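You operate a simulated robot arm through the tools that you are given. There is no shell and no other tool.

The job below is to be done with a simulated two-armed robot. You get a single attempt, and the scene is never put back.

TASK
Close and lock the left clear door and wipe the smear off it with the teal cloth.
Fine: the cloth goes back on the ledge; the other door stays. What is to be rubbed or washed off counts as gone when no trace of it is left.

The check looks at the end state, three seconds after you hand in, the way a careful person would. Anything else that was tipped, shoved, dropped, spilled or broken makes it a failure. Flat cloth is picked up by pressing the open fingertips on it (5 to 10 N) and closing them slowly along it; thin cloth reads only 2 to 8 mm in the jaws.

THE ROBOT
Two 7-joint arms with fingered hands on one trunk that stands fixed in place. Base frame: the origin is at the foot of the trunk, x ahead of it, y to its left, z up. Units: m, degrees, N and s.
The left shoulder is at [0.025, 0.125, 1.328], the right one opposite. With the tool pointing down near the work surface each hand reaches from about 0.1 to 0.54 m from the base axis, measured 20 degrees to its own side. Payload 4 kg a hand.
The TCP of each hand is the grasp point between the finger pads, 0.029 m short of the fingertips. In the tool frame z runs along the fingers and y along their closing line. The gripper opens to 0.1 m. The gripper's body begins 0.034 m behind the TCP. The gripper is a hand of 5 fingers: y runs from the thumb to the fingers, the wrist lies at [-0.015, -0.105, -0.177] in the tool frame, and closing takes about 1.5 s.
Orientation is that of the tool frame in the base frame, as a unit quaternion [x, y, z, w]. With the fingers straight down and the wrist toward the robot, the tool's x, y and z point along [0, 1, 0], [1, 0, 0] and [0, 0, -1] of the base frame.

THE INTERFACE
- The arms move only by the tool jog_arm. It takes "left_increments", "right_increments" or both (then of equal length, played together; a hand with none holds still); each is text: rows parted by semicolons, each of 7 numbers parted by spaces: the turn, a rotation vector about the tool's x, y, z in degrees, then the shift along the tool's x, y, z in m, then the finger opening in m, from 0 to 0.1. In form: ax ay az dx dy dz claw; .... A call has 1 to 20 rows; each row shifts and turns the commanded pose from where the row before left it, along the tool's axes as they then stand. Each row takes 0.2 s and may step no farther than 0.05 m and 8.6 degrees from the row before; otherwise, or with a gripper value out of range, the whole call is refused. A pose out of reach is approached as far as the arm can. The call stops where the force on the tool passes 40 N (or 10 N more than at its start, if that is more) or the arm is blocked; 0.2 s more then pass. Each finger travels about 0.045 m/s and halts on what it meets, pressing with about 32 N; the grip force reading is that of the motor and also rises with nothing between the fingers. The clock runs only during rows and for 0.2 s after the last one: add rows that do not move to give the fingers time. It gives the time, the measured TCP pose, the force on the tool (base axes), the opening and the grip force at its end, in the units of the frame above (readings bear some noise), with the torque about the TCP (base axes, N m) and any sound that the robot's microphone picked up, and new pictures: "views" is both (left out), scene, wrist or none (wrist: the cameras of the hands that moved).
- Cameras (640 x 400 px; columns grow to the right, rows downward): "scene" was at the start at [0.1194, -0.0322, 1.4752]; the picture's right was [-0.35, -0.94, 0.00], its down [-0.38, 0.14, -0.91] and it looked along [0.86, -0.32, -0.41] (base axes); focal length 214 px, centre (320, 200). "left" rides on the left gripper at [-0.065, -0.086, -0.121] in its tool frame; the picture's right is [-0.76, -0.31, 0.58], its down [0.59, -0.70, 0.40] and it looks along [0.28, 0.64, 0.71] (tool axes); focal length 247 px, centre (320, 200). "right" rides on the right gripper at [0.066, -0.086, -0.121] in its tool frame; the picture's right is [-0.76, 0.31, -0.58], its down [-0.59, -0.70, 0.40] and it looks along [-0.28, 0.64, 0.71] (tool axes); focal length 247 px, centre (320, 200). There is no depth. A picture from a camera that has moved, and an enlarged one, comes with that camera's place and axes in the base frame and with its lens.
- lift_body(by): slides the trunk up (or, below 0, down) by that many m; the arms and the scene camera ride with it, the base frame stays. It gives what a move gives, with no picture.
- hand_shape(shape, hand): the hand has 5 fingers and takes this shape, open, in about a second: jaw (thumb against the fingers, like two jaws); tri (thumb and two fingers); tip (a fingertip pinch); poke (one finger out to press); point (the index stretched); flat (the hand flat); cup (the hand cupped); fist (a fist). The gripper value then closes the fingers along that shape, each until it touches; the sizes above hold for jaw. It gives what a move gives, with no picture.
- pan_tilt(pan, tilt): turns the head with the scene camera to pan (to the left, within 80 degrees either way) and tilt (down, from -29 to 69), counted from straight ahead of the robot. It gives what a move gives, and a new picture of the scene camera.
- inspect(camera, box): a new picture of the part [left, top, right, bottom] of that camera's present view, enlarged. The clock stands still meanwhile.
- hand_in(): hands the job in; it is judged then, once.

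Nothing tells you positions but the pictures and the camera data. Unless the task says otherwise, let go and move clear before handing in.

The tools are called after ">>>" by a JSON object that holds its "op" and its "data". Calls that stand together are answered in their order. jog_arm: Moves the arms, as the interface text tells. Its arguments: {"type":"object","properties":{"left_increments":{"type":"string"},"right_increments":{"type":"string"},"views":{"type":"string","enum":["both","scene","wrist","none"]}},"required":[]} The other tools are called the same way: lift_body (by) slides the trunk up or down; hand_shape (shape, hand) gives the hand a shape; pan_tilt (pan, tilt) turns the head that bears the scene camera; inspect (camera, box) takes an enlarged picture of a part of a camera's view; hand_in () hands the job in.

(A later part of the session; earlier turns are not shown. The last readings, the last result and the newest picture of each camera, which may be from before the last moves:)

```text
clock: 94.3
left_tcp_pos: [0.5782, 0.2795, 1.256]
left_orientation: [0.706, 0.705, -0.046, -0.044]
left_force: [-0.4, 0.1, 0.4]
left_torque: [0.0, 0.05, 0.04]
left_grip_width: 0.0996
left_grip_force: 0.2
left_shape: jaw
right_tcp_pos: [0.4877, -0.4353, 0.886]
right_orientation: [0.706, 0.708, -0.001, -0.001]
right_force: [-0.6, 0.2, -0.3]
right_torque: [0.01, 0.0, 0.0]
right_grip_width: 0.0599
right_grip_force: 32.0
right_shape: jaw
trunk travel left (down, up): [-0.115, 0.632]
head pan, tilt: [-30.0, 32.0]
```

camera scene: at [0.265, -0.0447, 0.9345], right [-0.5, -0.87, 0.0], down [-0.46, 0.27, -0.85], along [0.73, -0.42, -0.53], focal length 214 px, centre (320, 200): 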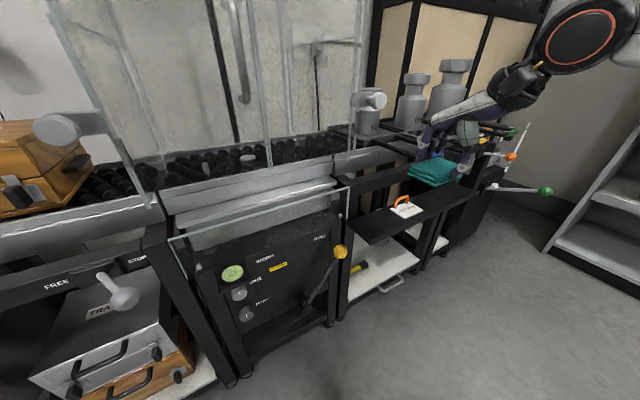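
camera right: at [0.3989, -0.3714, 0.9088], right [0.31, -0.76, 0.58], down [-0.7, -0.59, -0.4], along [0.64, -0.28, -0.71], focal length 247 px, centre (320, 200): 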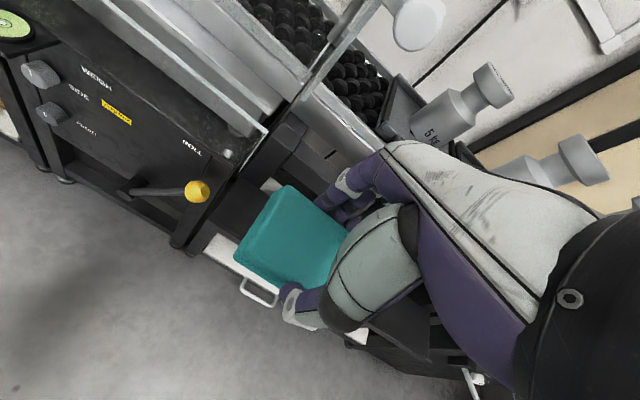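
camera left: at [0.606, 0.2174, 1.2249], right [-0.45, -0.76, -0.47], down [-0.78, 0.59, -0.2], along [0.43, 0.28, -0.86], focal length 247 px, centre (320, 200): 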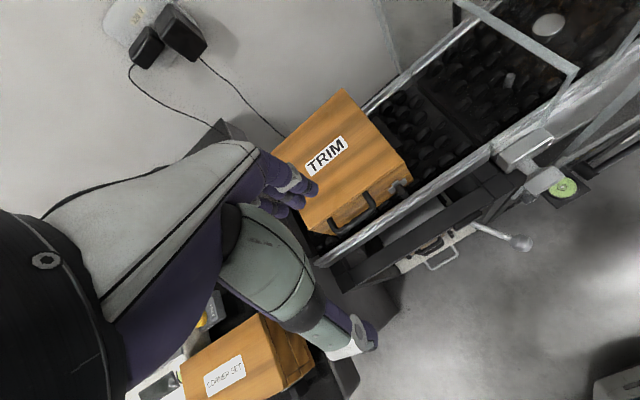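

The left hand rides safely up and back. I raise the trunk another 15 cm.

>>> {"op": "lift_body", "data": {"by": 0.15}}

>>> {"op": "pan_tilt", "data": {"pan": -12, "tilt": 22}}

```text
clock: 96.0
left_tcp_pos: [0.4682, 0.2792, 1.48]
left_orientation: [0.709, 0.705, 0.014, 0.014]
left_force: [0.2, 0.6, 0.4]
left_torque: [-0.03, -0.01, -0.05]
left_grip_width: 0.0998
left_grip_force: 0.0
left_shape: jaw
right_tcp_pos: [0.486, -0.4358, 1.0346]
right_orientation: [0.707, 0.707, 0.0, 0.0]
right_force: [0.3, -0.2, -0.3]
right_torque: [0.0, -0.01, 0.02]
right_grip_width: 0.0596
right_grip_force: 31.7
right_shape: jaw
trunk travel left (down, up): [-0.265, 0.482]
head pan, tilt: [-30.0, 32.0]
```

```text
clock: 96.9
left_tcp_pos: [0.4677, 0.2783, 1.4808]
left_orientation: [0.709, 0.705, 0.015, 0.015]
left_force: [0.2, 0.4, 0.4]
left_torque: [-0.03, 0.0, 0.01]
left_grip_width: 0.0999
left_grip_force: 0.1
left_shape: jaw
right_tcp_pos: [0.4845, -0.4363, 1.0358]
right_orientation: [0.707, 0.707, 0.0, 0.001]
right_force: [-0.5, -0.5, -0.2]
right_torque: [0.02, -0.02, 0.03]
right_grip_width: 0.0597
right_grip_force: 32.3
right_shape: jaw
trunk travel left (down, up): [-0.265, 0.482]
head pan, tilt: [-12.0, 22.0]
camera scene: at [0.1723, -0.0193, 1.2142], right [-0.21, -0.98, 0.0], down [-0.37, 0.08, -0.93], along [0.91, -0.19, -0.38], focal length 214 px, centre (320, 200)
```

scene: 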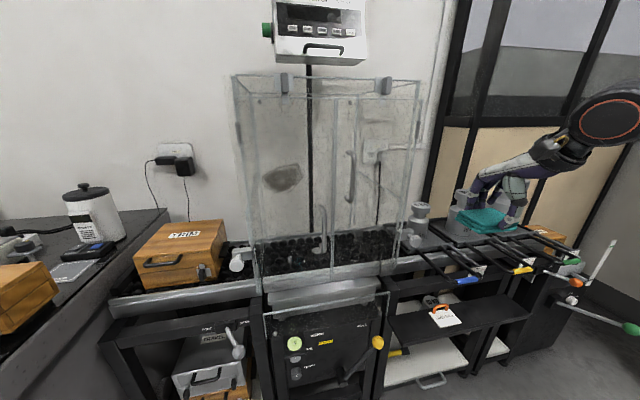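

This is a clear view of the whole front. I zoom in on the locks and the smear before wiping.

>>> {"op": "inspect", "data": {"camera": "scene", "box": [230, 60, 430, 185]}}

>>> {"op": "inspect", "data": {"camera": "scene", "box": [235, 145, 365, 255]}}

>>> {"op": "inspect", "data": {"camera": "scene", "box": [440, 140, 560, 260]}}

```text
3.20 times, centred on (330, 122) of scene
camera zoom: at [0.1723, -0.0193, 1.2142], right [-0.21, -0.98, 0.0], down [-0.37, 0.08, -0.93], along [0.91, -0.19, -0.38], focal length 686 px, centre (288, 448)
```

zoom: 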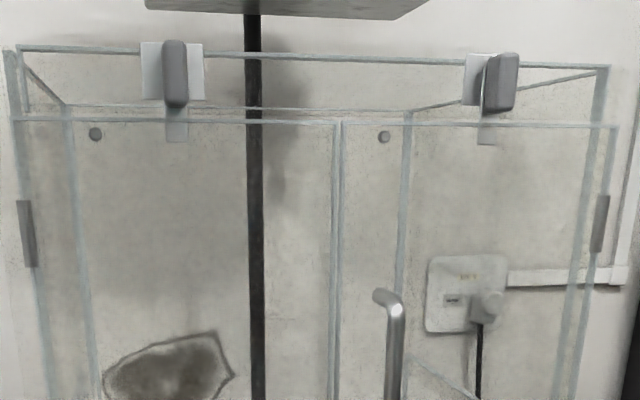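

```text
3.64 times, centred on (300, 200) of scene
camera zoom: at [0.1723, -0.0193, 1.2142], right [-0.21, -0.98, 0.0], down [-0.37, 0.08, -0.93], along [0.91, -0.19, -0.38], focal length 780 px, centre (393, 200)
```

zoom: 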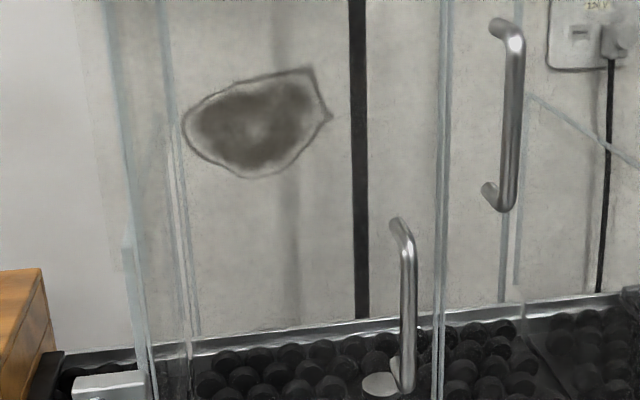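

```text
3.33 times, centred on (500, 200) of scene
camera zoom: at [0.1723, -0.0193, 1.2142], right [-0.21, -0.98, 0.0], down [-0.37, 0.08, -0.93], along [0.91, -0.19, -0.38], focal length 715 px, centre (-280, 200)
```

zoom: 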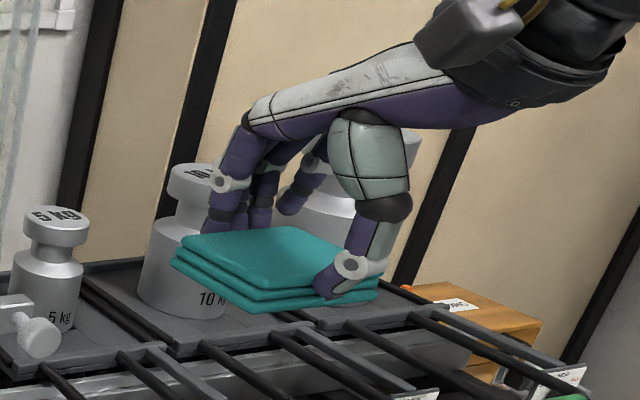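

Both cams lie over the door tops, so the left door is locked. The cloth is held with its underside standing slightly past the fingertips. I turn the right hand so it faces forward, away from the glass.

>>> {"op": "jog_arm", "data": {"right_increments": "-8.182 0 0 0 0 0 0.04; -8.182 0 0 0 0 0 0.04; -8.182 0 0 0 0 0 0.04; -8.182 0 0 0 0 0 0.04; -8.182 0 0 0 0 0 0.04; -8.182 0 0 0 0 0 0.04; -8.182 0 0 0 0 0 0.04; -8.182 0 0 0 0 0 0.04; -8.182 0 0 0 0 0 0.04; -8.182 0 0 0 0 0 0.04; -8.182 0 0 0 0 0 0.04", "views": "both"}}

```text
clock: 99.3
left_tcp_pos: [0.4676, 0.2788, 1.4805]
left_orientation: [0.709, 0.705, 0.014, 0.014]
left_force: [-0.9, 0.5, -0.8]
left_torque: [-0.04, 0.02, 0.0]
left_grip_width: 0.0999
left_grip_force: 0.2
left_shape: jaw
right_tcp_pos: [0.4859, -0.4355, 1.0353]
right_orientation: [0.5, 0.501, 0.499, 0.5]
right_force: [0.4, 0.4, 0.1]
right_torque: [0.01, -0.02, -0.01]
right_grip_width: 0.0594
right_grip_force: 32.1
right_shape: jaw
trunk travel left (down, up): [-0.265, 0.482]
head pan, tilt: [-12.0, 22.0]
camera scene: at [0.1726, -0.0192, 1.2141], right [-0.21, -0.98, 0.0], down [-0.37, 0.08, -0.93], along [0.91, -0.19, -0.38], focal length 214 px, centre (320, 200)
camera right: at [0.3647, -0.3713, 0.9514], right [-0.58, -0.76, 0.31], down [0.4, -0.59, -0.7], along [0.71, -0.28, 0.64], focal length 247 px, centre (320, 200)
```

scene: 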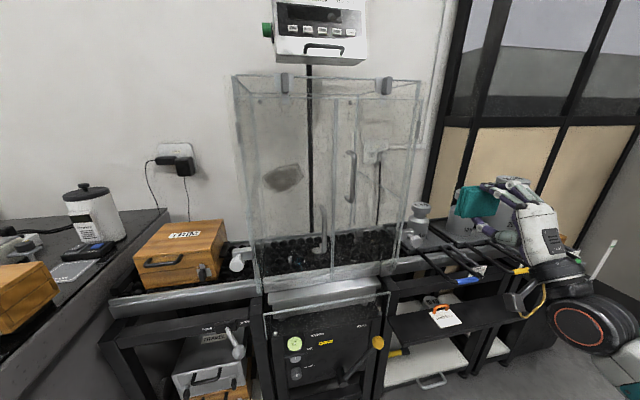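
right: 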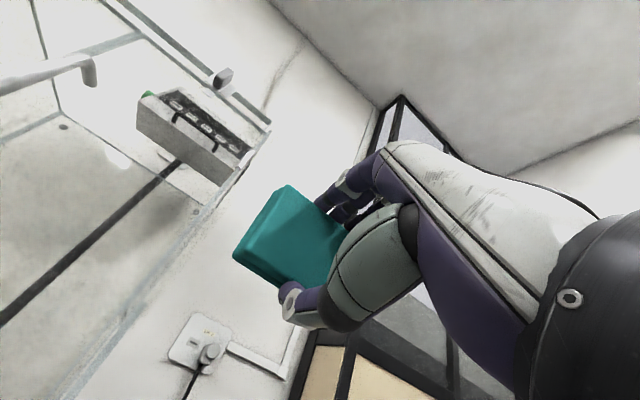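

The cloth now faces the glass side. I move the hand left in front of the smear, staying well back from the door handles.

>>> {"op": "jog_arm", "data": {"right_increments": "0 0 0 0.045 0.0045 0 0.04; 0 0 0 0.045 0.0045 0 0.04; 0 0 0 0.045 0.0045 0 0.04; 0 0 0 0.045 0.0045 0 0.04; 0 0 0 0.045 0.0045 0 0.04; 0 0 0 0.045 0.0045 0 0.04; 0 0 0 0.045 0.0045 0 0.04; 0 0 0 0.045 0.0045 0 0.04; 0 0 0 0.045 0.0045 0 0.04", "views": "both"}}

```text
clock: 101.2
left_tcp_pos: [0.4658, 0.2793, 1.4811]
left_orientation: [0.708, 0.706, 0.014, 0.015]
left_force: [1.5, 0.2, 0.0]
left_torque: [0.03, 0.02, 0.01]
left_grip_width: 0.1
left_grip_force: 0.0
left_shape: jaw
right_tcp_pos: [0.4867, -0.0532, 1.0773]
right_orientation: [0.428, 0.528, 0.46, 0.571]
right_force: [0.2, -0.2, 0.1]
right_torque: [-0.03, 0.01, 0.02]
right_grip_width: 0.0591
right_grip_force: 31.7
right_shape: jaw
trunk travel left (down, up): [-0.265, 0.482]
head pan, tilt: [-12.0, 22.0]
stopped in row 9 (right hand): the arm was blocked; the commanded pose is now the measured one
camera scene: at [0.1723, -0.0192, 1.2142], right [-0.21, -0.98, 0.0], down [-0.37, 0.08, -0.93], along [0.91, -0.19, -0.38], focal length 214 px, centre (320, 200)
camera right: at [0.374, -0.0077, 0.9704], right [-0.61, -0.67, 0.42], down [0.44, -0.73, -0.53], along [0.66, -0.14, 0.74], focal length 247 px, centre (320, 200)
```

scene: 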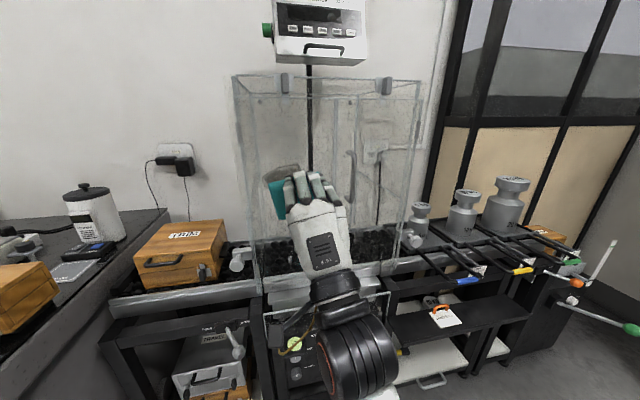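
right: 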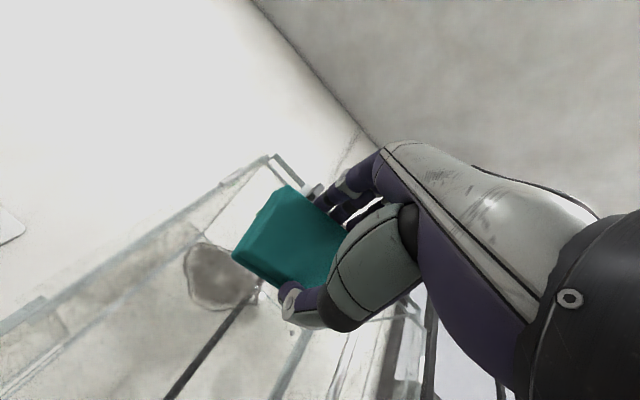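

The arm was blocked at the end of the move, probably by a joint limit, and the hand rolled about 12°, but nothing was touched. I move forward a little and straighten the hand.

>>> {"op": "jog_arm", "data": {"right_increments": "0 0 0 0 0 0.02 0.04; 0 0 0 0 0 0.02 0.04; 4.4 0 0 0 0 0 0.04; 0 0 4 0 0 0 0.04; 0 0 4 0 0 0 0.04; 0 0 4 0 0 0 0.04", "views": "both"}}

```text
clock: 102.7
left_tcp_pos: [0.4668, 0.2781, 1.4807]
left_orientation: [0.708, 0.706, 0.014, 0.014]
left_force: [0.9, 0.7, -0.9]
left_torque: [0.0, 0.0, 0.01]
left_grip_width: 0.1001
left_grip_force: 0.0
left_shape: jaw
right_tcp_pos: [0.5282, -0.0622, 1.0782]
right_orientation: [0.456, 0.515, 0.461, 0.561]
right_force: [-0.2, 0.0, -0.9]
right_torque: [-0.01, 0.03, -0.02]
right_grip_width: 0.0595
right_grip_force: 32.2
right_shape: jaw
trunk travel left (down, up): [-0.265, 0.482]
head pan, tilt: [-12.0, 22.0]
stopped in row 6 (right hand): the arm was blocked; the commanded pose is now the measured one
camera scene: at [0.1723, -0.0191, 1.2142], right [-0.21, -0.98, 0.0], down [-0.37, 0.08, -0.93], along [0.91, -0.19, -0.38], focal length 214 px, centre (320, 200)
camera right: at [0.4159, -0.0061, 0.9788], right [-0.62, -0.68, 0.39], down [0.4, -0.71, -0.58], along [0.67, -0.2, 0.72], focal length 247 px, centre (320, 200)
```

scene: 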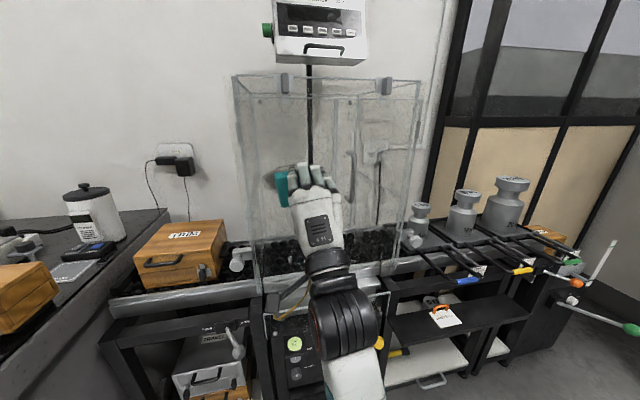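
right: 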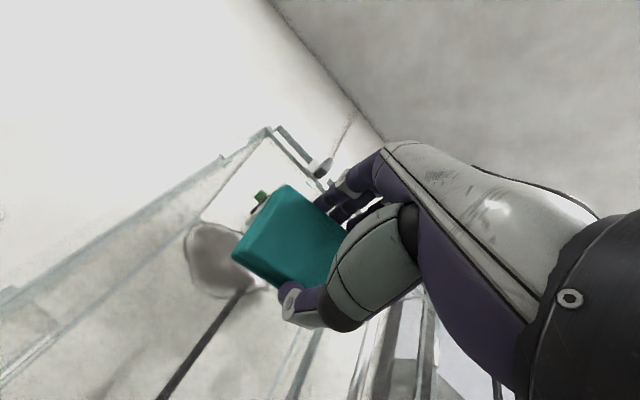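

The roll is limited here, about 9° off, which doesn't matter for wiping. I fix the pitch and yaw and move forward to a few centimetres from the glass.

>>> {"op": "jog_arm", "data": {"right_increments": "3 2 0 0 0 0.01 0.04; 0 0 0 0 0 0.02 0.04; 0 0 0 0 0 0.015 0.04; 0 0 0 0 0 0 0.04", "views": "both"}}

>>> {"op": "inspect", "data": {"camera": "scene", "box": [235, 145, 365, 255]}}

```text
clock: 103.7
left_tcp_pos: [0.4667, 0.2788, 1.4809]
left_orientation: [0.709, 0.705, 0.014, 0.014]
left_force: [-0.3, 0.1, 0.0]
left_torque: [0.01, -0.03, -0.01]
left_grip_width: 0.0999
left_grip_force: 0.1
left_shape: jaw
right_tcp_pos: [0.5738, -0.0629, 1.0799]
right_orientation: [0.463, 0.537, 0.456, 0.537]
right_force: [0.4, 0.1, -1.0]
right_torque: [0.02, 0.02, -0.03]
right_grip_width: 0.0591
right_grip_force: 32.3
right_shape: jaw
trunk travel left (down, up): [-0.265, 0.482]
head pan, tilt: [-12.0, 22.0]
camera scene: at [0.1722, -0.019, 1.2142], right [-0.21, -0.98, 0.0], down [-0.37, 0.08, -0.93], along [0.91, -0.19, -0.37], focal length 214 px, centre (320, 200)
camera right: at [0.4537, -0.0101, 0.9865], right [-0.58, -0.69, 0.42], down [0.39, -0.69, -0.61], along [0.72, -0.19, 0.67], focal length 247 px, centre (320, 200)
```

scene: 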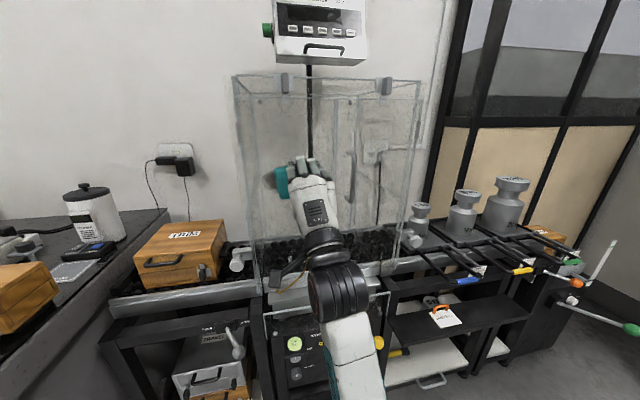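
right: 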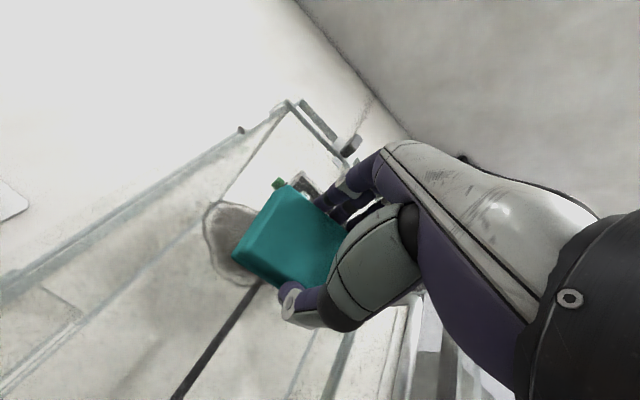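

```text
3.64 times, centred on (300, 200) of scene
camera zoom: at [0.1722, -0.019, 1.2142], right [-0.21, -0.98, 0.0], down [-0.37, 0.08, -0.93], along [0.91, -0.19, -0.37], focal length 780 px, centre (393, 200)
```

zoom: 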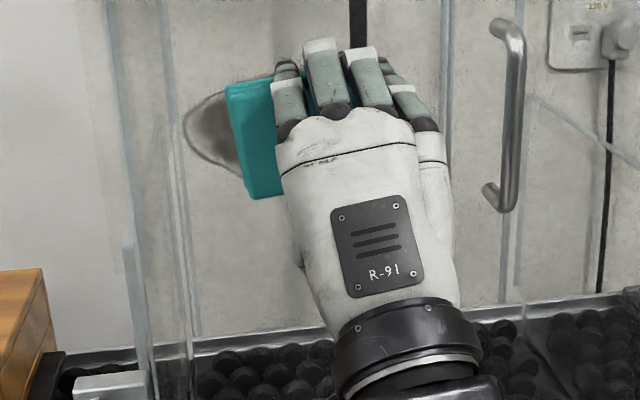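

The cloth is square to the glass and now covers the right part of the smear. I test whether the hand can shift left in free air to cover the left part too.

>>> {"op": "jog_arm", "data": {"right_increments": "0 0 0 0.0148 0.0023 0 0.04; 0 0 0 0.0148 0.0023 0 0.04; 0 0 0 0 0 0 0.04", "views": "scene"}}

```text
clock: 104.5
left_tcp_pos: [0.4671, 0.2789, 1.4793]
left_orientation: [0.708, 0.706, 0.014, 0.015]
left_force: [0.8, -0.7, -0.1]
left_torque: [-0.01, 0.01, -0.01]
left_grip_width: 0.0997
left_grip_force: 0.1
left_shape: jaw
right_tcp_pos: [0.573, -0.0308, 1.0788]
right_orientation: [0.463, 0.537, 0.456, 0.538]
right_force: [0.5, -0.7, -0.8]
right_torque: [-0.01, -0.03, -0.03]
right_grip_width: 0.0593
right_grip_force: 32.1
right_shape: jaw
trunk travel left (down, up): [-0.265, 0.482]
head pan, tilt: [-12.0, 22.0]
camera scene: at [0.1723, -0.019, 1.2142], right [-0.21, -0.98, 0.0], down [-0.37, 0.08, -0.93], along [0.91, -0.19, -0.38], focal length 214 px, centre (320, 200)
```

scene: 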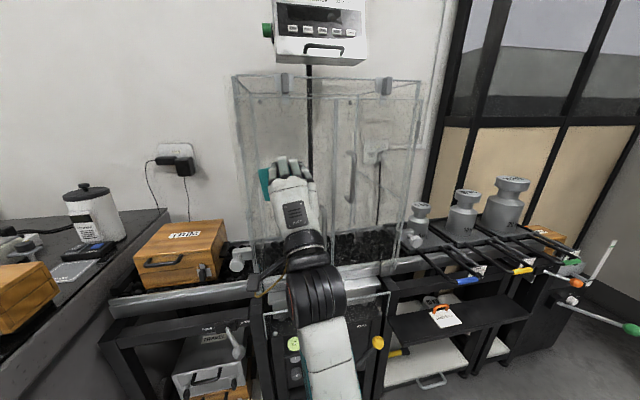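

That works, and the hand now centres at y≈-0.031. I approach the glass slowly until I feel light contact.

>>> {"op": "jog_arm", "data": {"right_increments": "0 0 0 0 0 0.015 0.04; 0 0 0 0 0 0.007 0.04; 0 0 0 0 0 0.004 0.04; 0 0 0 0 0 0 0.04", "views": "none"}}

```text
clock: 105.5
left_tcp_pos: [0.4659, 0.2792, 1.4784]
left_orientation: [0.709, 0.705, 0.015, 0.014]
left_force: [0.1, 0.3, -0.3]
left_torque: [0.04, -0.02, 0.0]
left_grip_width: 0.0998
left_grip_force: 0.1
left_shape: jaw
right_tcp_pos: [0.601, -0.0309, 1.0793]
right_orientation: [0.463, 0.537, 0.456, 0.537]
right_force: [0.1, 0.2, -1.3]
right_torque: [-0.03, 0.01, 0.01]
right_grip_width: 0.0592
right_grip_force: 31.8
right_shape: jaw
trunk travel left (down, up): [-0.265, 0.482]
head pan, tilt: [-12.0, 22.0]
```

>>> {"op": "jog_arm", "data": {"right_increments": "0 0 0 0 0 0.003 0.04; 0 0 0 0 0 0.002 0.04; 0 0 0 0 0 0 0.04", "views": "none"}}

```text
clock: 106.3
left_tcp_pos: [0.4638, 0.2797, 1.4819]
left_orientation: [0.709, 0.705, 0.014, 0.015]
left_force: [-0.4, -0.5, 1.0]
left_torque: [0.03, 0.0, 0.0]
left_grip_width: 0.1001
left_grip_force: 0.1
left_shape: jaw
right_tcp_pos: [0.6024, -0.0316, 1.0797]
right_orientation: [0.463, 0.536, 0.456, 0.539]
right_force: [-26.6, 0.6, -8.1]
right_torque: [-0.03, 0.2, -0.01]
right_grip_width: 0.0587
right_grip_force: 32.0
right_shape: jaw
trunk travel left (down, up): [-0.265, 0.482]
head pan, tilt: [-12.0, 22.0]
```

The cloth meets the glass at x≈0.6015, and 27 N is a bit firm, so I ease off 2 mm. Then I wipe across the upper and middle bands of the smear.

>>> {"op": "jog_arm", "data": {"right_increments": "0 0 0 0 0 -0.002 0.04; 0 0 0 -0.0024 0.0148 0 0.04; 0 0 0 0.0118 0.0019 0 0.04; 0 0 0 -0.0148 -0.0023 0 0.04; 0 0 0 -0.0148 -0.0023 0 0.04; 0 0 0 -0.0148 -0.0023 0 0.04; 0 0 0 -0.0148 -0.0023 0 0.04; 0 0 0 0.0148 0.0023 0 0.04; 0 0 0 0.0148 0.0023 0 0.04; 0 0 0 0.0148 0.0023 0 0.04; 0 0 0 0.0148 0.0023 0 0.04; 0 0 0 0.0027 -0.0173 0 0.04; 0 0 0 -0.0148 -0.0023 0 0.04; 0 0 0 -0.0148 -0.0023 0 0.04; 0 0 0 -0.0148 -0.0023 0 0.04; 0 0 0 -0.0148 -0.0023 0 0.04; 0 0 0 0.0148 0.0023 0 0.04; 0 0 0 0.0148 0.0023 0 0.04; 0 0 0 0.0148 0.0023 0 0.04; 0 0 0 0.0148 0.0023 0 0.04", "views": "scene"}}

>>> {"op": "inspect", "data": {"camera": "scene", "box": [235, 125, 365, 235]}}

```text
clock: 110.5
left_tcp_pos: [0.464, 0.279, 1.4805]
left_orientation: [0.709, 0.705, 0.015, 0.015]
left_force: [-0.4, 0.1, 0.6]
left_torque: [-0.02, 0.03, -0.02]
left_grip_width: 0.0999
left_grip_force: 0.0
left_shape: jaw
right_tcp_pos: [0.6017, -0.0192, 1.0774]
right_orientation: [0.463, 0.536, 0.457, 0.538]
right_force: [-13.6, -3.1, -0.5]
right_torque: [-0.03, -0.06, -0.09]
right_grip_width: 0.0593
right_grip_force: 31.7
right_shape: jaw
trunk travel left (down, up): [-0.265, 0.482]
head pan, tilt: [-12.0, 22.0]
camera scene: at [0.1705, -0.0192, 1.2145], right [-0.21, -0.98, 0.0], down [-0.37, 0.08, -0.93], along [0.91, -0.19, -0.37], focal length 214 px, centre (320, 200)
```

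scene: 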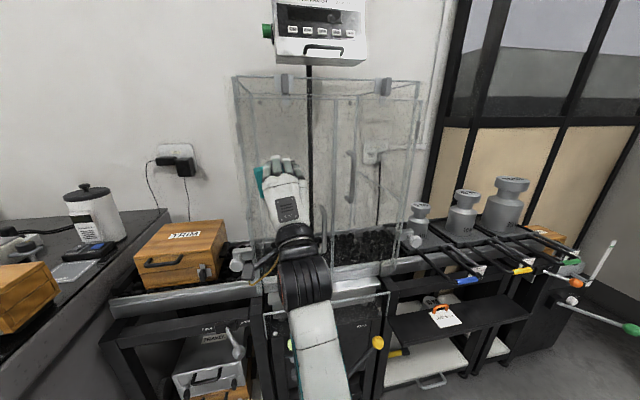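

```text
3.64 times, centred on (300, 180) of scene
camera zoom: at [0.1705, -0.0192, 1.2145], right [-0.21, -0.98, 0.0], down [-0.37, 0.08, -0.93], along [0.91, -0.19, -0.37], focal length 780 px, centre (393, 273)
```

zoom: 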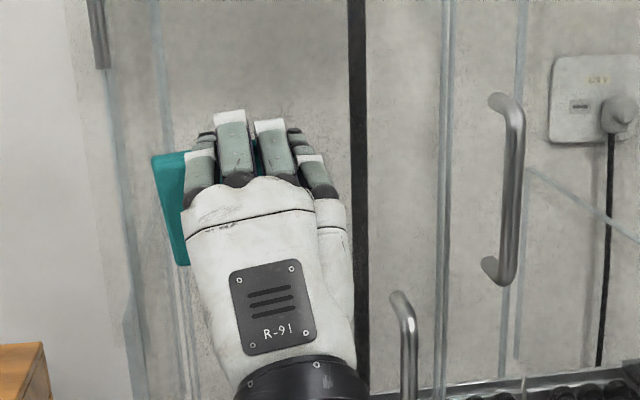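

The wiping strokes went smoothly at about 13 N. I wipe the lower band and then pass diagonally over the middle again.

>>> {"op": "jog_arm", "data": {"right_increments": "0 0 0 0.0028 -0.0173 0 0.04; 0 0 0 -0.0138 -0.0022 0 0.04; 0 0 0 -0.0138 -0.0022 0 0.04; 0 0 0 -0.0138 -0.0022 0 0.04; 0 0 0 -0.0108 -0.0017 0 0.04; 0 0 0 0.0148 0.0023 0 0.04; 0 0 0 0.0148 0.0023 0 0.04; 0 0 0 0.0148 0.0023 0 0.04; 0 0 0 0.0098 0.0015 0 0.04; 0 0 0 -0.0024 0.0148 0 0.04; 0 0 0 -0.0148 0.0023 0 0.04; 0 0 0 -0.0148 0.0053 0 0.04; 0 0 0 -0.0148 0.0053 0 0.04; 0 0 0 -0.0098 0.0003 0 0.04; 0 0 0 0.0148 0.0023 0 0.04; 0 0 0 0.0148 0.0023 0 0.04; 0 0 0 0.0148 0.0023 0 0.04; 0 0 0 0.0098 0.0015 0 0.04", "views": "none"}}

>>> {"op": "jog_arm", "data": {"right_increments": "0 0 0 0 0 -0.01 0.04; 0 0 0 0 0 -0.02 0.04; 0 0 0 0 0 -0.02 0.04; 0 0 0 -0.04 -0.02 -0.01 0.04; 0 0 0 -0.04 -0.02 -0.01 0.04; 0 0 0 -0.04 -0.02 0 0.04; 0 0 0 -0.04 -0.02 0 0.04", "views": "scene"}}

>>> {"op": "inspect", "data": {"camera": "scene", "box": [235, 125, 365, 235]}}

```text
clock: 114.3
left_tcp_pos: [0.465, 0.2793, 1.4816]
left_orientation: [0.709, 0.705, 0.014, 0.014]
left_force: [-0.3, 0.0, -0.2]
left_torque: [0.03, 0.03, 0.02]
left_grip_width: 0.0999
left_grip_force: 0.0
left_shape: jaw
right_tcp_pos: [0.6014, -0.0137, 1.0959]
right_orientation: [0.463, 0.536, 0.456, 0.538]
right_force: [-10.0, -3.5, -0.2]
right_torque: [0.01, 0.04, -0.09]
right_grip_width: 0.059
right_grip_force: 31.5
right_shape: jaw
trunk travel left (down, up): [-0.265, 0.482]
head pan, tilt: [-12.0, 22.0]
```

```text
clock: 115.9
left_tcp_pos: [0.4646, 0.2785, 1.4809]
left_orientation: [0.708, 0.706, 0.015, 0.015]
left_force: [-0.5, -0.1, 0.2]
left_torque: [-0.01, 0.0, 0.0]
left_grip_width: 0.0996
left_grip_force: 0.1
left_shape: jaw
right_tcp_pos: [0.5309, -0.1859, 1.0407]
right_orientation: [0.464, 0.537, 0.457, 0.537]
right_force: [-0.6, 0.0, -0.3]
right_torque: [0.03, -0.02, -0.01]
right_grip_width: 0.059
right_grip_force: 32.0
right_shape: jaw
trunk travel left (down, up): [-0.265, 0.482]
head pan, tilt: [-12.0, 22.0]
camera scene: at [0.1721, -0.0195, 1.2143], right [-0.21, -0.98, 0.0], down [-0.37, 0.08, -0.93], along [0.91, -0.19, -0.37], focal length 214 px, centre (320, 200)
```

scene: 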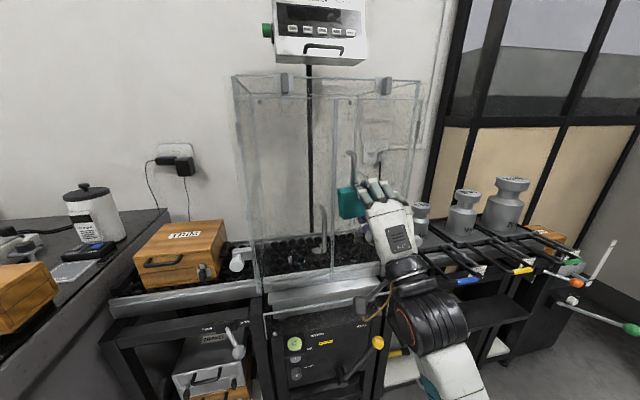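

```text
3.64 times, centred on (300, 180) of scene
camera zoom: at [0.1721, -0.0195, 1.2143], right [-0.21, -0.98, 0.0], down [-0.37, 0.08, -0.93], along [0.91, -0.19, -0.37], focal length 780 px, centre (393, 273)
```

zoom: 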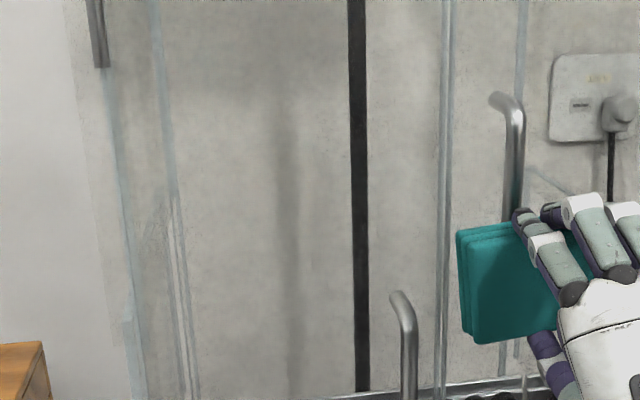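

The smear looks gone. I zoom in closely for any leftover trace.

>>> {"op": "inspect", "data": {"camera": "scene", "box": [250, 150, 314, 190]}}

>>> {"op": "inspect", "data": {"camera": "scene", "box": [250, 180, 314, 220]}}

>>> {"op": "inspect", "data": {"camera": "scene", "box": [230, 60, 430, 185]}}

```text
10.00 times, centred on (282, 170) of scene
camera zoom: at [0.1721, -0.0195, 1.2143], right [-0.21, -0.98, 0.0], down [-0.37, 0.08, -0.93], along [0.91, -0.19, -0.37], focal length 2145 px, centre (700, 500)
```

zoom: 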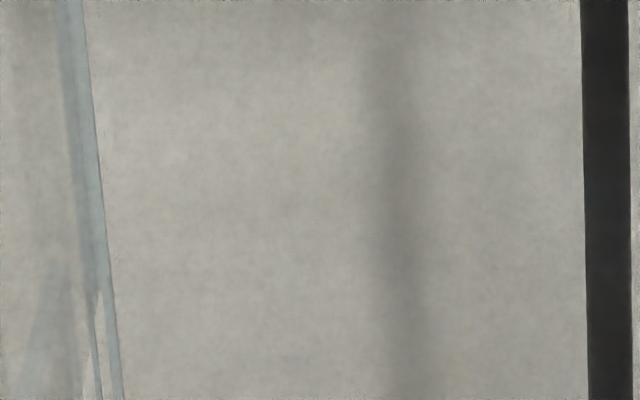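

```text
10.00 times, centred on (282, 200) of scene
camera zoom: at [0.1721, -0.0195, 1.2143], right [-0.21, -0.98, 0.0], down [-0.37, 0.08, -0.93], along [0.91, -0.19, -0.37], focal length 2145 px, centre (700, 200)
```

zoom: 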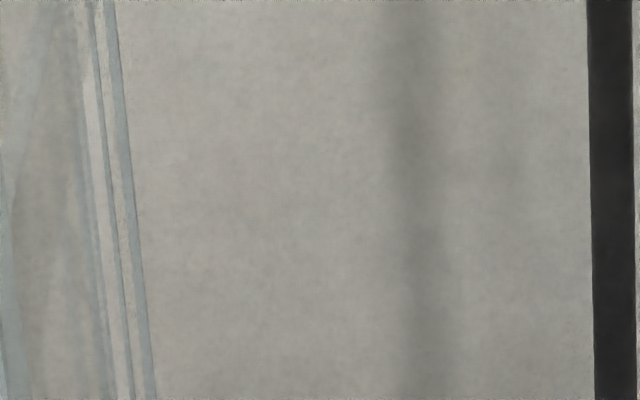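

```text
3.20 times, centred on (330, 122) of scene
camera zoom: at [0.1721, -0.0195, 1.2143], right [-0.21, -0.98, 0.0], down [-0.37, 0.08, -0.93], along [0.91, -0.19, -0.37], focal length 686 px, centre (288, 448)
```

zoom: 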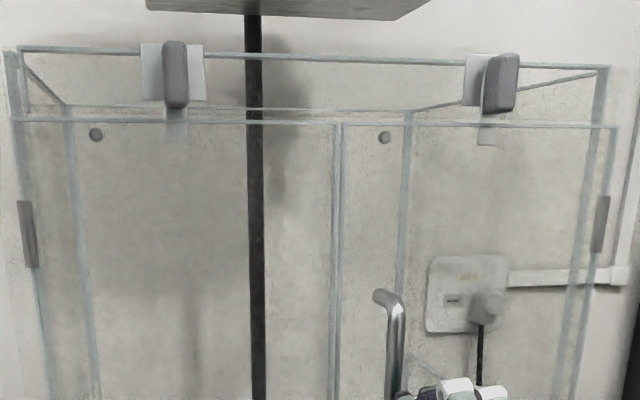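

There's no trace of the smear; the faint vertical shade is the pole's shadow on the wall. I double-check the left lock up close against the right one.

>>> {"op": "inspect", "data": {"camera": "scene", "box": [265, 65, 313, 110]}}

>>> {"op": "inspect", "data": {"camera": "scene", "box": [362, 65, 410, 110]}}

```text
8.89 times, centred on (289, 88) of scene
camera zoom: at [0.1721, -0.0195, 1.2143], right [-0.21, -0.98, 0.0], down [-0.37, 0.08, -0.93], along [0.91, -0.19, -0.37], focal length 1906 px, centre (596, 1200)
```

zoom: 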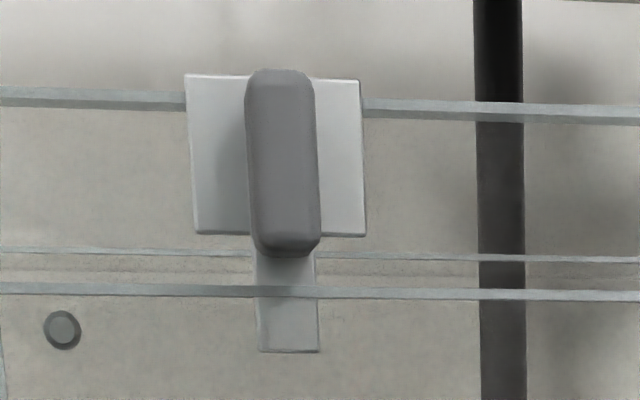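

```text
8.89 times, centred on (386, 88) of scene
camera zoom: at [0.1721, -0.0195, 1.2143], right [-0.21, -0.98, 0.0], down [-0.37, 0.08, -0.93], along [0.91, -0.19, -0.37], focal length 1906 px, centre (-267, 1200)
```

zoom: 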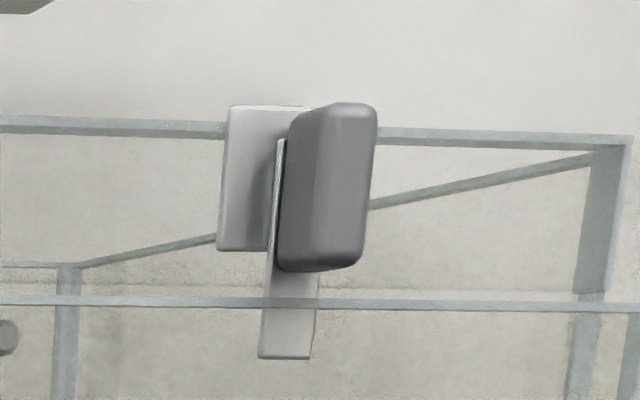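

The left lock now matches the locked right one, and the glass is clean. I carry the cloth back to the right, straighten the hand and turn it fingers-down again.

>>> {"op": "jog_arm", "data": {"right_increments": "0 0 0 0 0 -0.045 0.04; 0 0 0 -0.0412 -0.0065 0 0.04; 0 0 0 -0.0412 -0.0065 0 0.04; 0 0 0 -0.0412 -0.0065 0 0.04; 0 0 0 -0.0412 -0.0065 0 0.04; 0 0 0 -0.0412 -0.0065 0 0.04; 0 0 0 -0.0412 -0.0065 0 0.04; 0 0 4.45 0 0 0 0.04; 0 0 4.45 0 0 0 0.04; 8.182 0 0 0 0 0 0.04; 8.182 0 0 0 0 0 0.04; 8.182 0 0 0 0 0 0.04; 8.182 0 0 0 0 0 0.04; 8.182 0 0 0 0 0 0.04; 8.182 0 0 0 0 0 0.04; 8.182 0 0 0 0 0 0.04; 8.182 0 0 0 0 0 0.04; 8.182 0 0 0 0 0 0.04; 8.182 0 0 0 0 0 0.04; 8.182 0 0 0 0 0 0.04", "views": "both"}}

```text
clock: 120.1
left_tcp_pos: [0.467, 0.2795, 1.4808]
left_orientation: [0.708, 0.706, 0.014, 0.014]
left_force: [-0.2, -0.2, 0.5]
left_torque: [-0.04, 0.02, -0.02]
left_grip_width: 0.0998
left_grip_force: 0.0
left_shape: jaw
right_tcp_pos: [0.4843, -0.4342, 1.0396]
right_orientation: [0.711, 0.703, -0.003, -0.003]
right_force: [0.3, -0.4, 0.5]
right_torque: [0.02, 0.0, 0.02]
right_grip_width: 0.059
right_grip_force: 31.8
right_shape: jaw
trunk travel left (down, up): [-0.265, 0.482]
head pan, tilt: [-12.0, 22.0]
camera scene: at [0.1722, -0.0186, 1.2142], right [-0.21, -0.98, 0.0], down [-0.37, 0.08, -0.93], along [0.91, -0.19, -0.37], focal length 214 px, centre (320, 200)
camera right: at [0.4004, -0.3681, 1.1632], right [0.3, -0.76, 0.57], down [-0.71, -0.58, -0.39], along [0.63, -0.29, -0.72], focal length 247 px, centre (320, 200)
```

scene: 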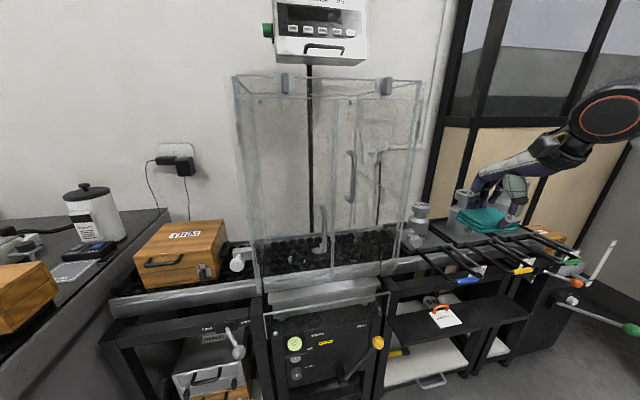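
right: 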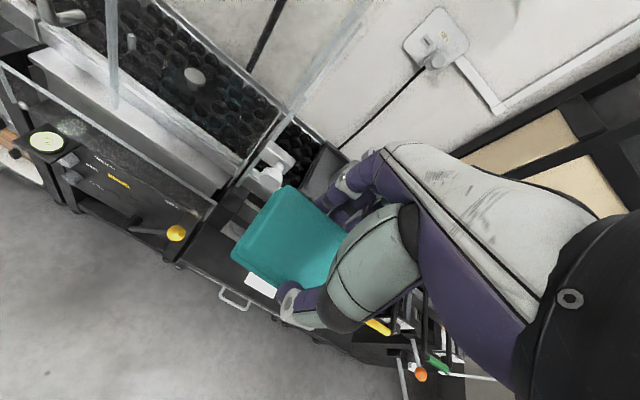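

The cloth is back over the floor in front of the ledge, fingers down. I lower the trunk in two steps, checking the left hand each time.

>>> {"op": "lift_body", "data": {"by": -0.15}}

>>> {"op": "lift_body", "data": {"by": -0.1}}

>>> {"op": "pan_tilt", "data": {"pan": -30, "tilt": 32}}

```text
clock: 121.9
left_tcp_pos: [0.5716, 0.28, 1.2605]
left_orientation: [0.708, 0.704, -0.041, -0.04]
left_force: [-0.4, 0.5, 0.9]
left_torque: [0.02, 0.0, 0.03]
left_grip_width: 0.0999
left_grip_force: 0.0
left_shape: jaw
right_tcp_pos: [0.4831, -0.4349, 0.8916]
right_orientation: [0.711, 0.703, -0.002, -0.002]
right_force: [-0.1, 0.2, -0.2]
right_torque: [0.03, 0.0, 0.0]
right_grip_width: 0.0586
right_grip_force: 32.2
right_shape: jaw
trunk travel left (down, up): [-0.115, 0.632]
head pan, tilt: [-12.0, 22.0]
```

```text
clock: 123.2
left_tcp_pos: [0.6549, 0.2784, 1.0903]
left_orientation: [0.703, 0.699, -0.092, -0.091]
left_force: [-0.2, 0.3, -0.3]
left_torque: [-0.01, -0.04, -0.01]
left_grip_width: 0.1001
left_grip_force: 0.0
left_shape: jaw
right_tcp_pos: [0.4836, -0.4338, 0.7912]
right_orientation: [0.711, 0.703, -0.001, -0.001]
right_force: [-0.8, -0.1, -0.7]
right_torque: [0.05, 0.0, -0.02]
right_grip_width: 0.0587
right_grip_force: 32.1
right_shape: jaw
trunk travel left (down, up): [-0.015, 0.732]
head pan, tilt: [-12.0, 22.0]
```

```text
clock: 124.0
left_tcp_pos: [0.6564, 0.2799, 1.0886]
left_orientation: [0.703, 0.7, -0.091, -0.091]
left_force: [0.2, 0.8, -0.9]
left_torque: [0.01, 0.02, -0.04]
left_grip_width: 0.0999
left_grip_force: 0.1
left_shape: jaw
right_tcp_pos: [0.4841, -0.4338, 0.79]
right_orientation: [0.71, 0.704, -0.002, -0.003]
right_force: [-0.9, 0.1, 0.0]
right_torque: [-0.01, -0.02, -0.01]
right_grip_width: 0.0589
right_grip_force: 32.1
right_shape: jaw
trunk travel left (down, up): [-0.015, 0.732]
head pan, tilt: [-30.0, 32.0]
camera scene: at [0.2648, -0.0446, 0.9346], right [-0.5, -0.87, 0.0], down [-0.46, 0.26, -0.85], along [0.73, -0.42, -0.53], focal length 214 px, centre (320, 200)
```

scene: 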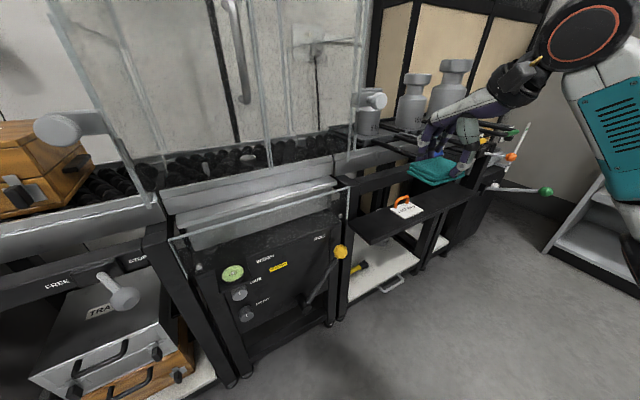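

Everything is as before. I retrace the path to just above the ledge.

>>> {"op": "jog_arm", "data": {"right_increments": "0 0 0 0 0 0.035 0.04; 0 0 0 0 0.02 0.035 0.04; 0 0 0 0 0.03 0.03 0.04; 0 0 0 0 0.03 0.03 0.04; 0 0 0 0 0.02 0.03 0.04; 0 0 0 0 0.014 0.02 0.04; 0 0 0 0 0 0 0.04", "views": "wrist"}}

>>> {"op": "inspect", "data": {"camera": "scene", "box": [345, 150, 430, 240]}}

```text
clock: 125.6
left_tcp_pos: [0.655, 0.2792, 1.0886]
left_orientation: [0.703, 0.699, -0.092, -0.091]
left_force: [-0.1, 0.9, -0.7]
left_torque: [0.02, 0.02, -0.01]
left_grip_width: 0.1
left_grip_force: 0.1
left_shape: jaw
right_tcp_pos: [0.5988, -0.4347, 0.6083]
right_orientation: [0.71, 0.704, -0.002, -0.002]
right_force: [-1.4, 0.4, -0.5]
right_torque: [0.02, -0.02, 0.01]
right_grip_width: 0.059
right_grip_force: 32.3
right_shape: jaw
trunk travel left (down, up): [-0.015, 0.732]
head pan, tilt: [-30.0, 32.0]
camera right: at [0.5147, -0.3691, 0.7317], right [0.3, -0.76, 0.58], down [-0.71, -0.58, -0.39], along [0.63, -0.29, -0.72], focal length 247 px, centre (320, 200)
```

right: 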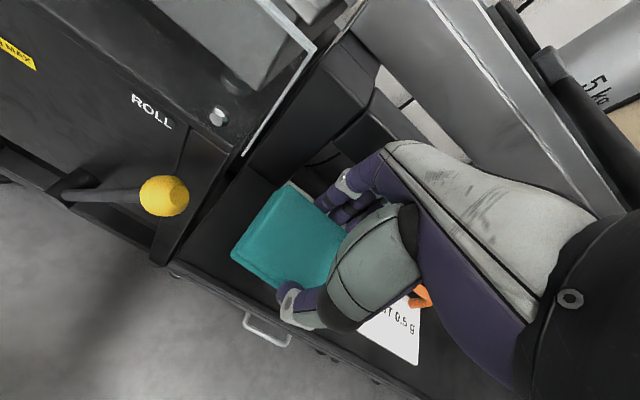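

```text
4.44 times, centred on (388, 195) of scene
camera zoom: at [0.2646, -0.0447, 0.9346], right [-0.5, -0.87, 0.0], down [-0.46, 0.27, -0.85], along [0.73, -0.42, -0.53], focal length 953 px, centre (20, 222)
```

zoom: 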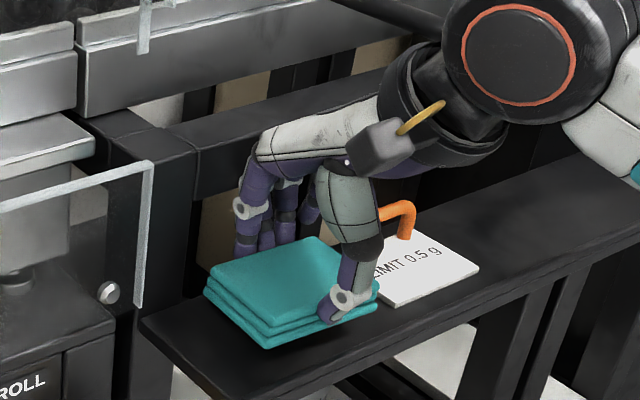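

The cloth is about 2 cm above the ledge, clear of the card. I lower it gently until it touches.

>>> {"op": "jog_arm", "data": {"right_increments": "0 0 0 0 0 0.01 0.04; 0 0 0 0 0 0.008 0.04; 0 0 0 0 0 0.003 0.04; 0 0 0 0 0 0 0.04", "views": "none"}}

```text
clock: 126.6
left_tcp_pos: [0.6562, 0.2794, 1.088]
left_orientation: [0.702, 0.7, -0.092, -0.09]
left_force: [-0.5, -0.1, 0.2]
left_torque: [0.03, 0.0, 0.0]
left_grip_width: 0.0997
left_grip_force: 0.0
left_shape: jaw
right_tcp_pos: [0.5978, -0.4351, 0.5889]
right_orientation: [0.71, 0.704, -0.003, -0.003]
right_force: [0.4, 0.1, -0.7]
right_torque: [0.0, 0.02, 0.05]
right_grip_width: 0.0587
right_grip_force: 31.6
right_shape: jaw
trunk travel left (down, up): [-0.015, 0.732]
head pan, tilt: [-30.0, 32.0]
```

>>> {"op": "jog_arm", "data": {"right_increments": "0 0 0 0 0 0.002 0.04; 0 0 0 0 0 0.001 0.04; 0 0 0 0 0 0 0.04", "views": "none"}}

```text
clock: 127.4
left_tcp_pos: [0.6548, 0.2797, 1.0897]
left_orientation: [0.703, 0.7, -0.091, -0.091]
left_force: [0.7, -0.4, -0.1]
left_torque: [0.01, -0.02, 0.03]
left_grip_width: 0.0999
left_grip_force: 0.0
left_shape: jaw
right_tcp_pos: [0.5975, -0.435, 0.5859]
right_orientation: [0.711, 0.704, -0.001, -0.001]
right_force: [0.6, -1.1, 6.5]
right_torque: [-0.03, 0.06, -0.01]
right_grip_width: 0.0589
right_grip_force: 31.8
right_shape: jaw
trunk travel left (down, up): [-0.015, 0.732]
head pan, tilt: [-30.0, 32.0]
```

It touches with 6.5 N. I open the hand and lift away.

>>> {"op": "jog_arm", "data": {"right_increments": "0 0 0 0 0 0 0.05; 0 0 0 0 0 0 0.06; 0 0 0 0 0 0 0.068; 0 0 0 0 0 0 0.074; 0 0 0 0 0 0 0.074; 0 0 0 0 0 -0.01 0.074; 0 0 0 0 0 -0.02 0.074; 0 0 0 0 -0.01 -0.03 0.074; 0 0 0 0 -0.03 -0.03 0.074; 0 0 0 0 -0.03 -0.035 0.074; 0 0 0 0 -0.03 -0.035 0.074; 0 0 0 0 -0.02 -0.035 0.074", "views": "both"}}

>>> {"op": "inspect", "data": {"camera": "scene", "box": [345, 150, 430, 240]}}

```text
clock: 130.0
left_tcp_pos: [0.6554, 0.2788, 1.0895]
left_orientation: [0.702, 0.7, -0.092, -0.092]
left_force: [0.5, 0.5, 0.3]
left_torque: [0.01, 0.01, -0.01]
left_grip_width: 0.0998
left_grip_force: 0.1
left_shape: jaw
right_tcp_pos: [0.4791, -0.4341, 0.7808]
right_orientation: [0.71, 0.705, -0.002, -0.003]
right_force: [0.0, -0.8, 0.4]
right_torque: [-0.02, -0.03, -0.01]
right_grip_width: 0.0736
right_grip_force: 0.0
right_shape: jaw
trunk travel left (down, up): [-0.015, 0.732]
head pan, tilt: [-30.0, 32.0]
camera scene: at [0.2647, -0.0447, 0.9346], right [-0.5, -0.87, 0.0], down [-0.46, 0.27, -0.85], along [0.73, -0.42, -0.53], focal length 214 px, centre (320, 200)
camera right: at [0.3962, -0.3685, 0.9039], right [0.3, -0.76, 0.57], down [-0.71, -0.58, -0.39], along [0.63, -0.29, -0.72], focal length 247 px, centre (320, 200)
```

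scene: 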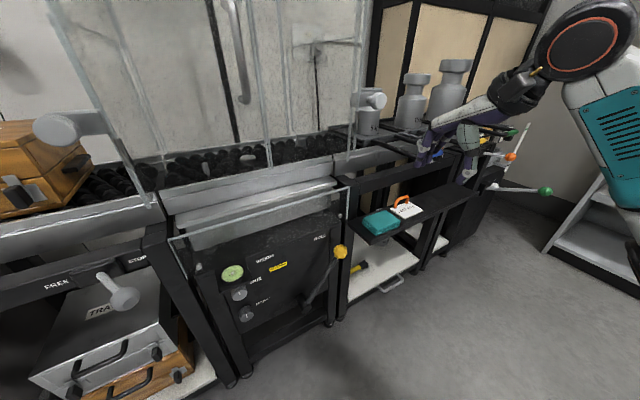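
right: 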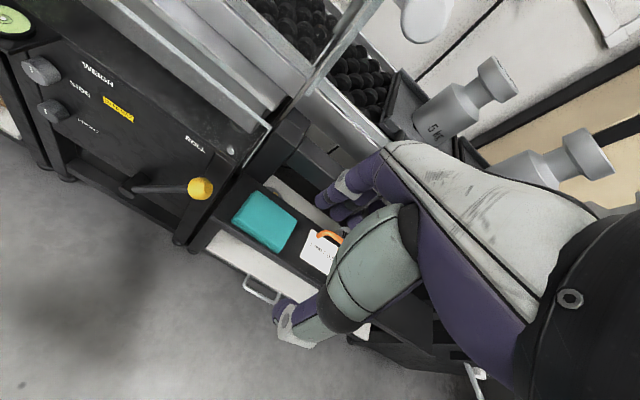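

```text
4.44 times, centred on (388, 195) of scene
camera zoom: at [0.2647, -0.0447, 0.9346], right [-0.5, -0.87, 0.0], down [-0.46, 0.27, -0.85], along [0.73, -0.42, -0.53], focal length 953 px, centre (20, 222)
```

zoom: 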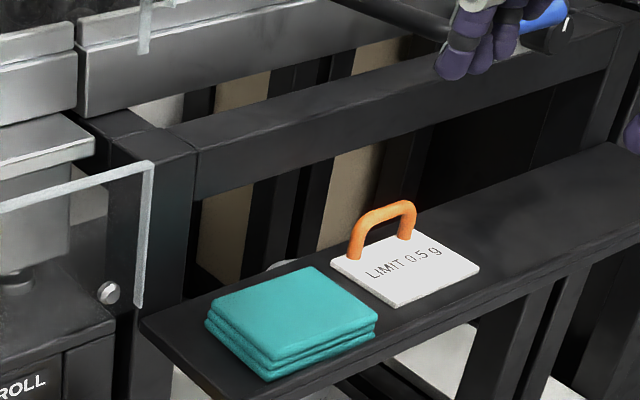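

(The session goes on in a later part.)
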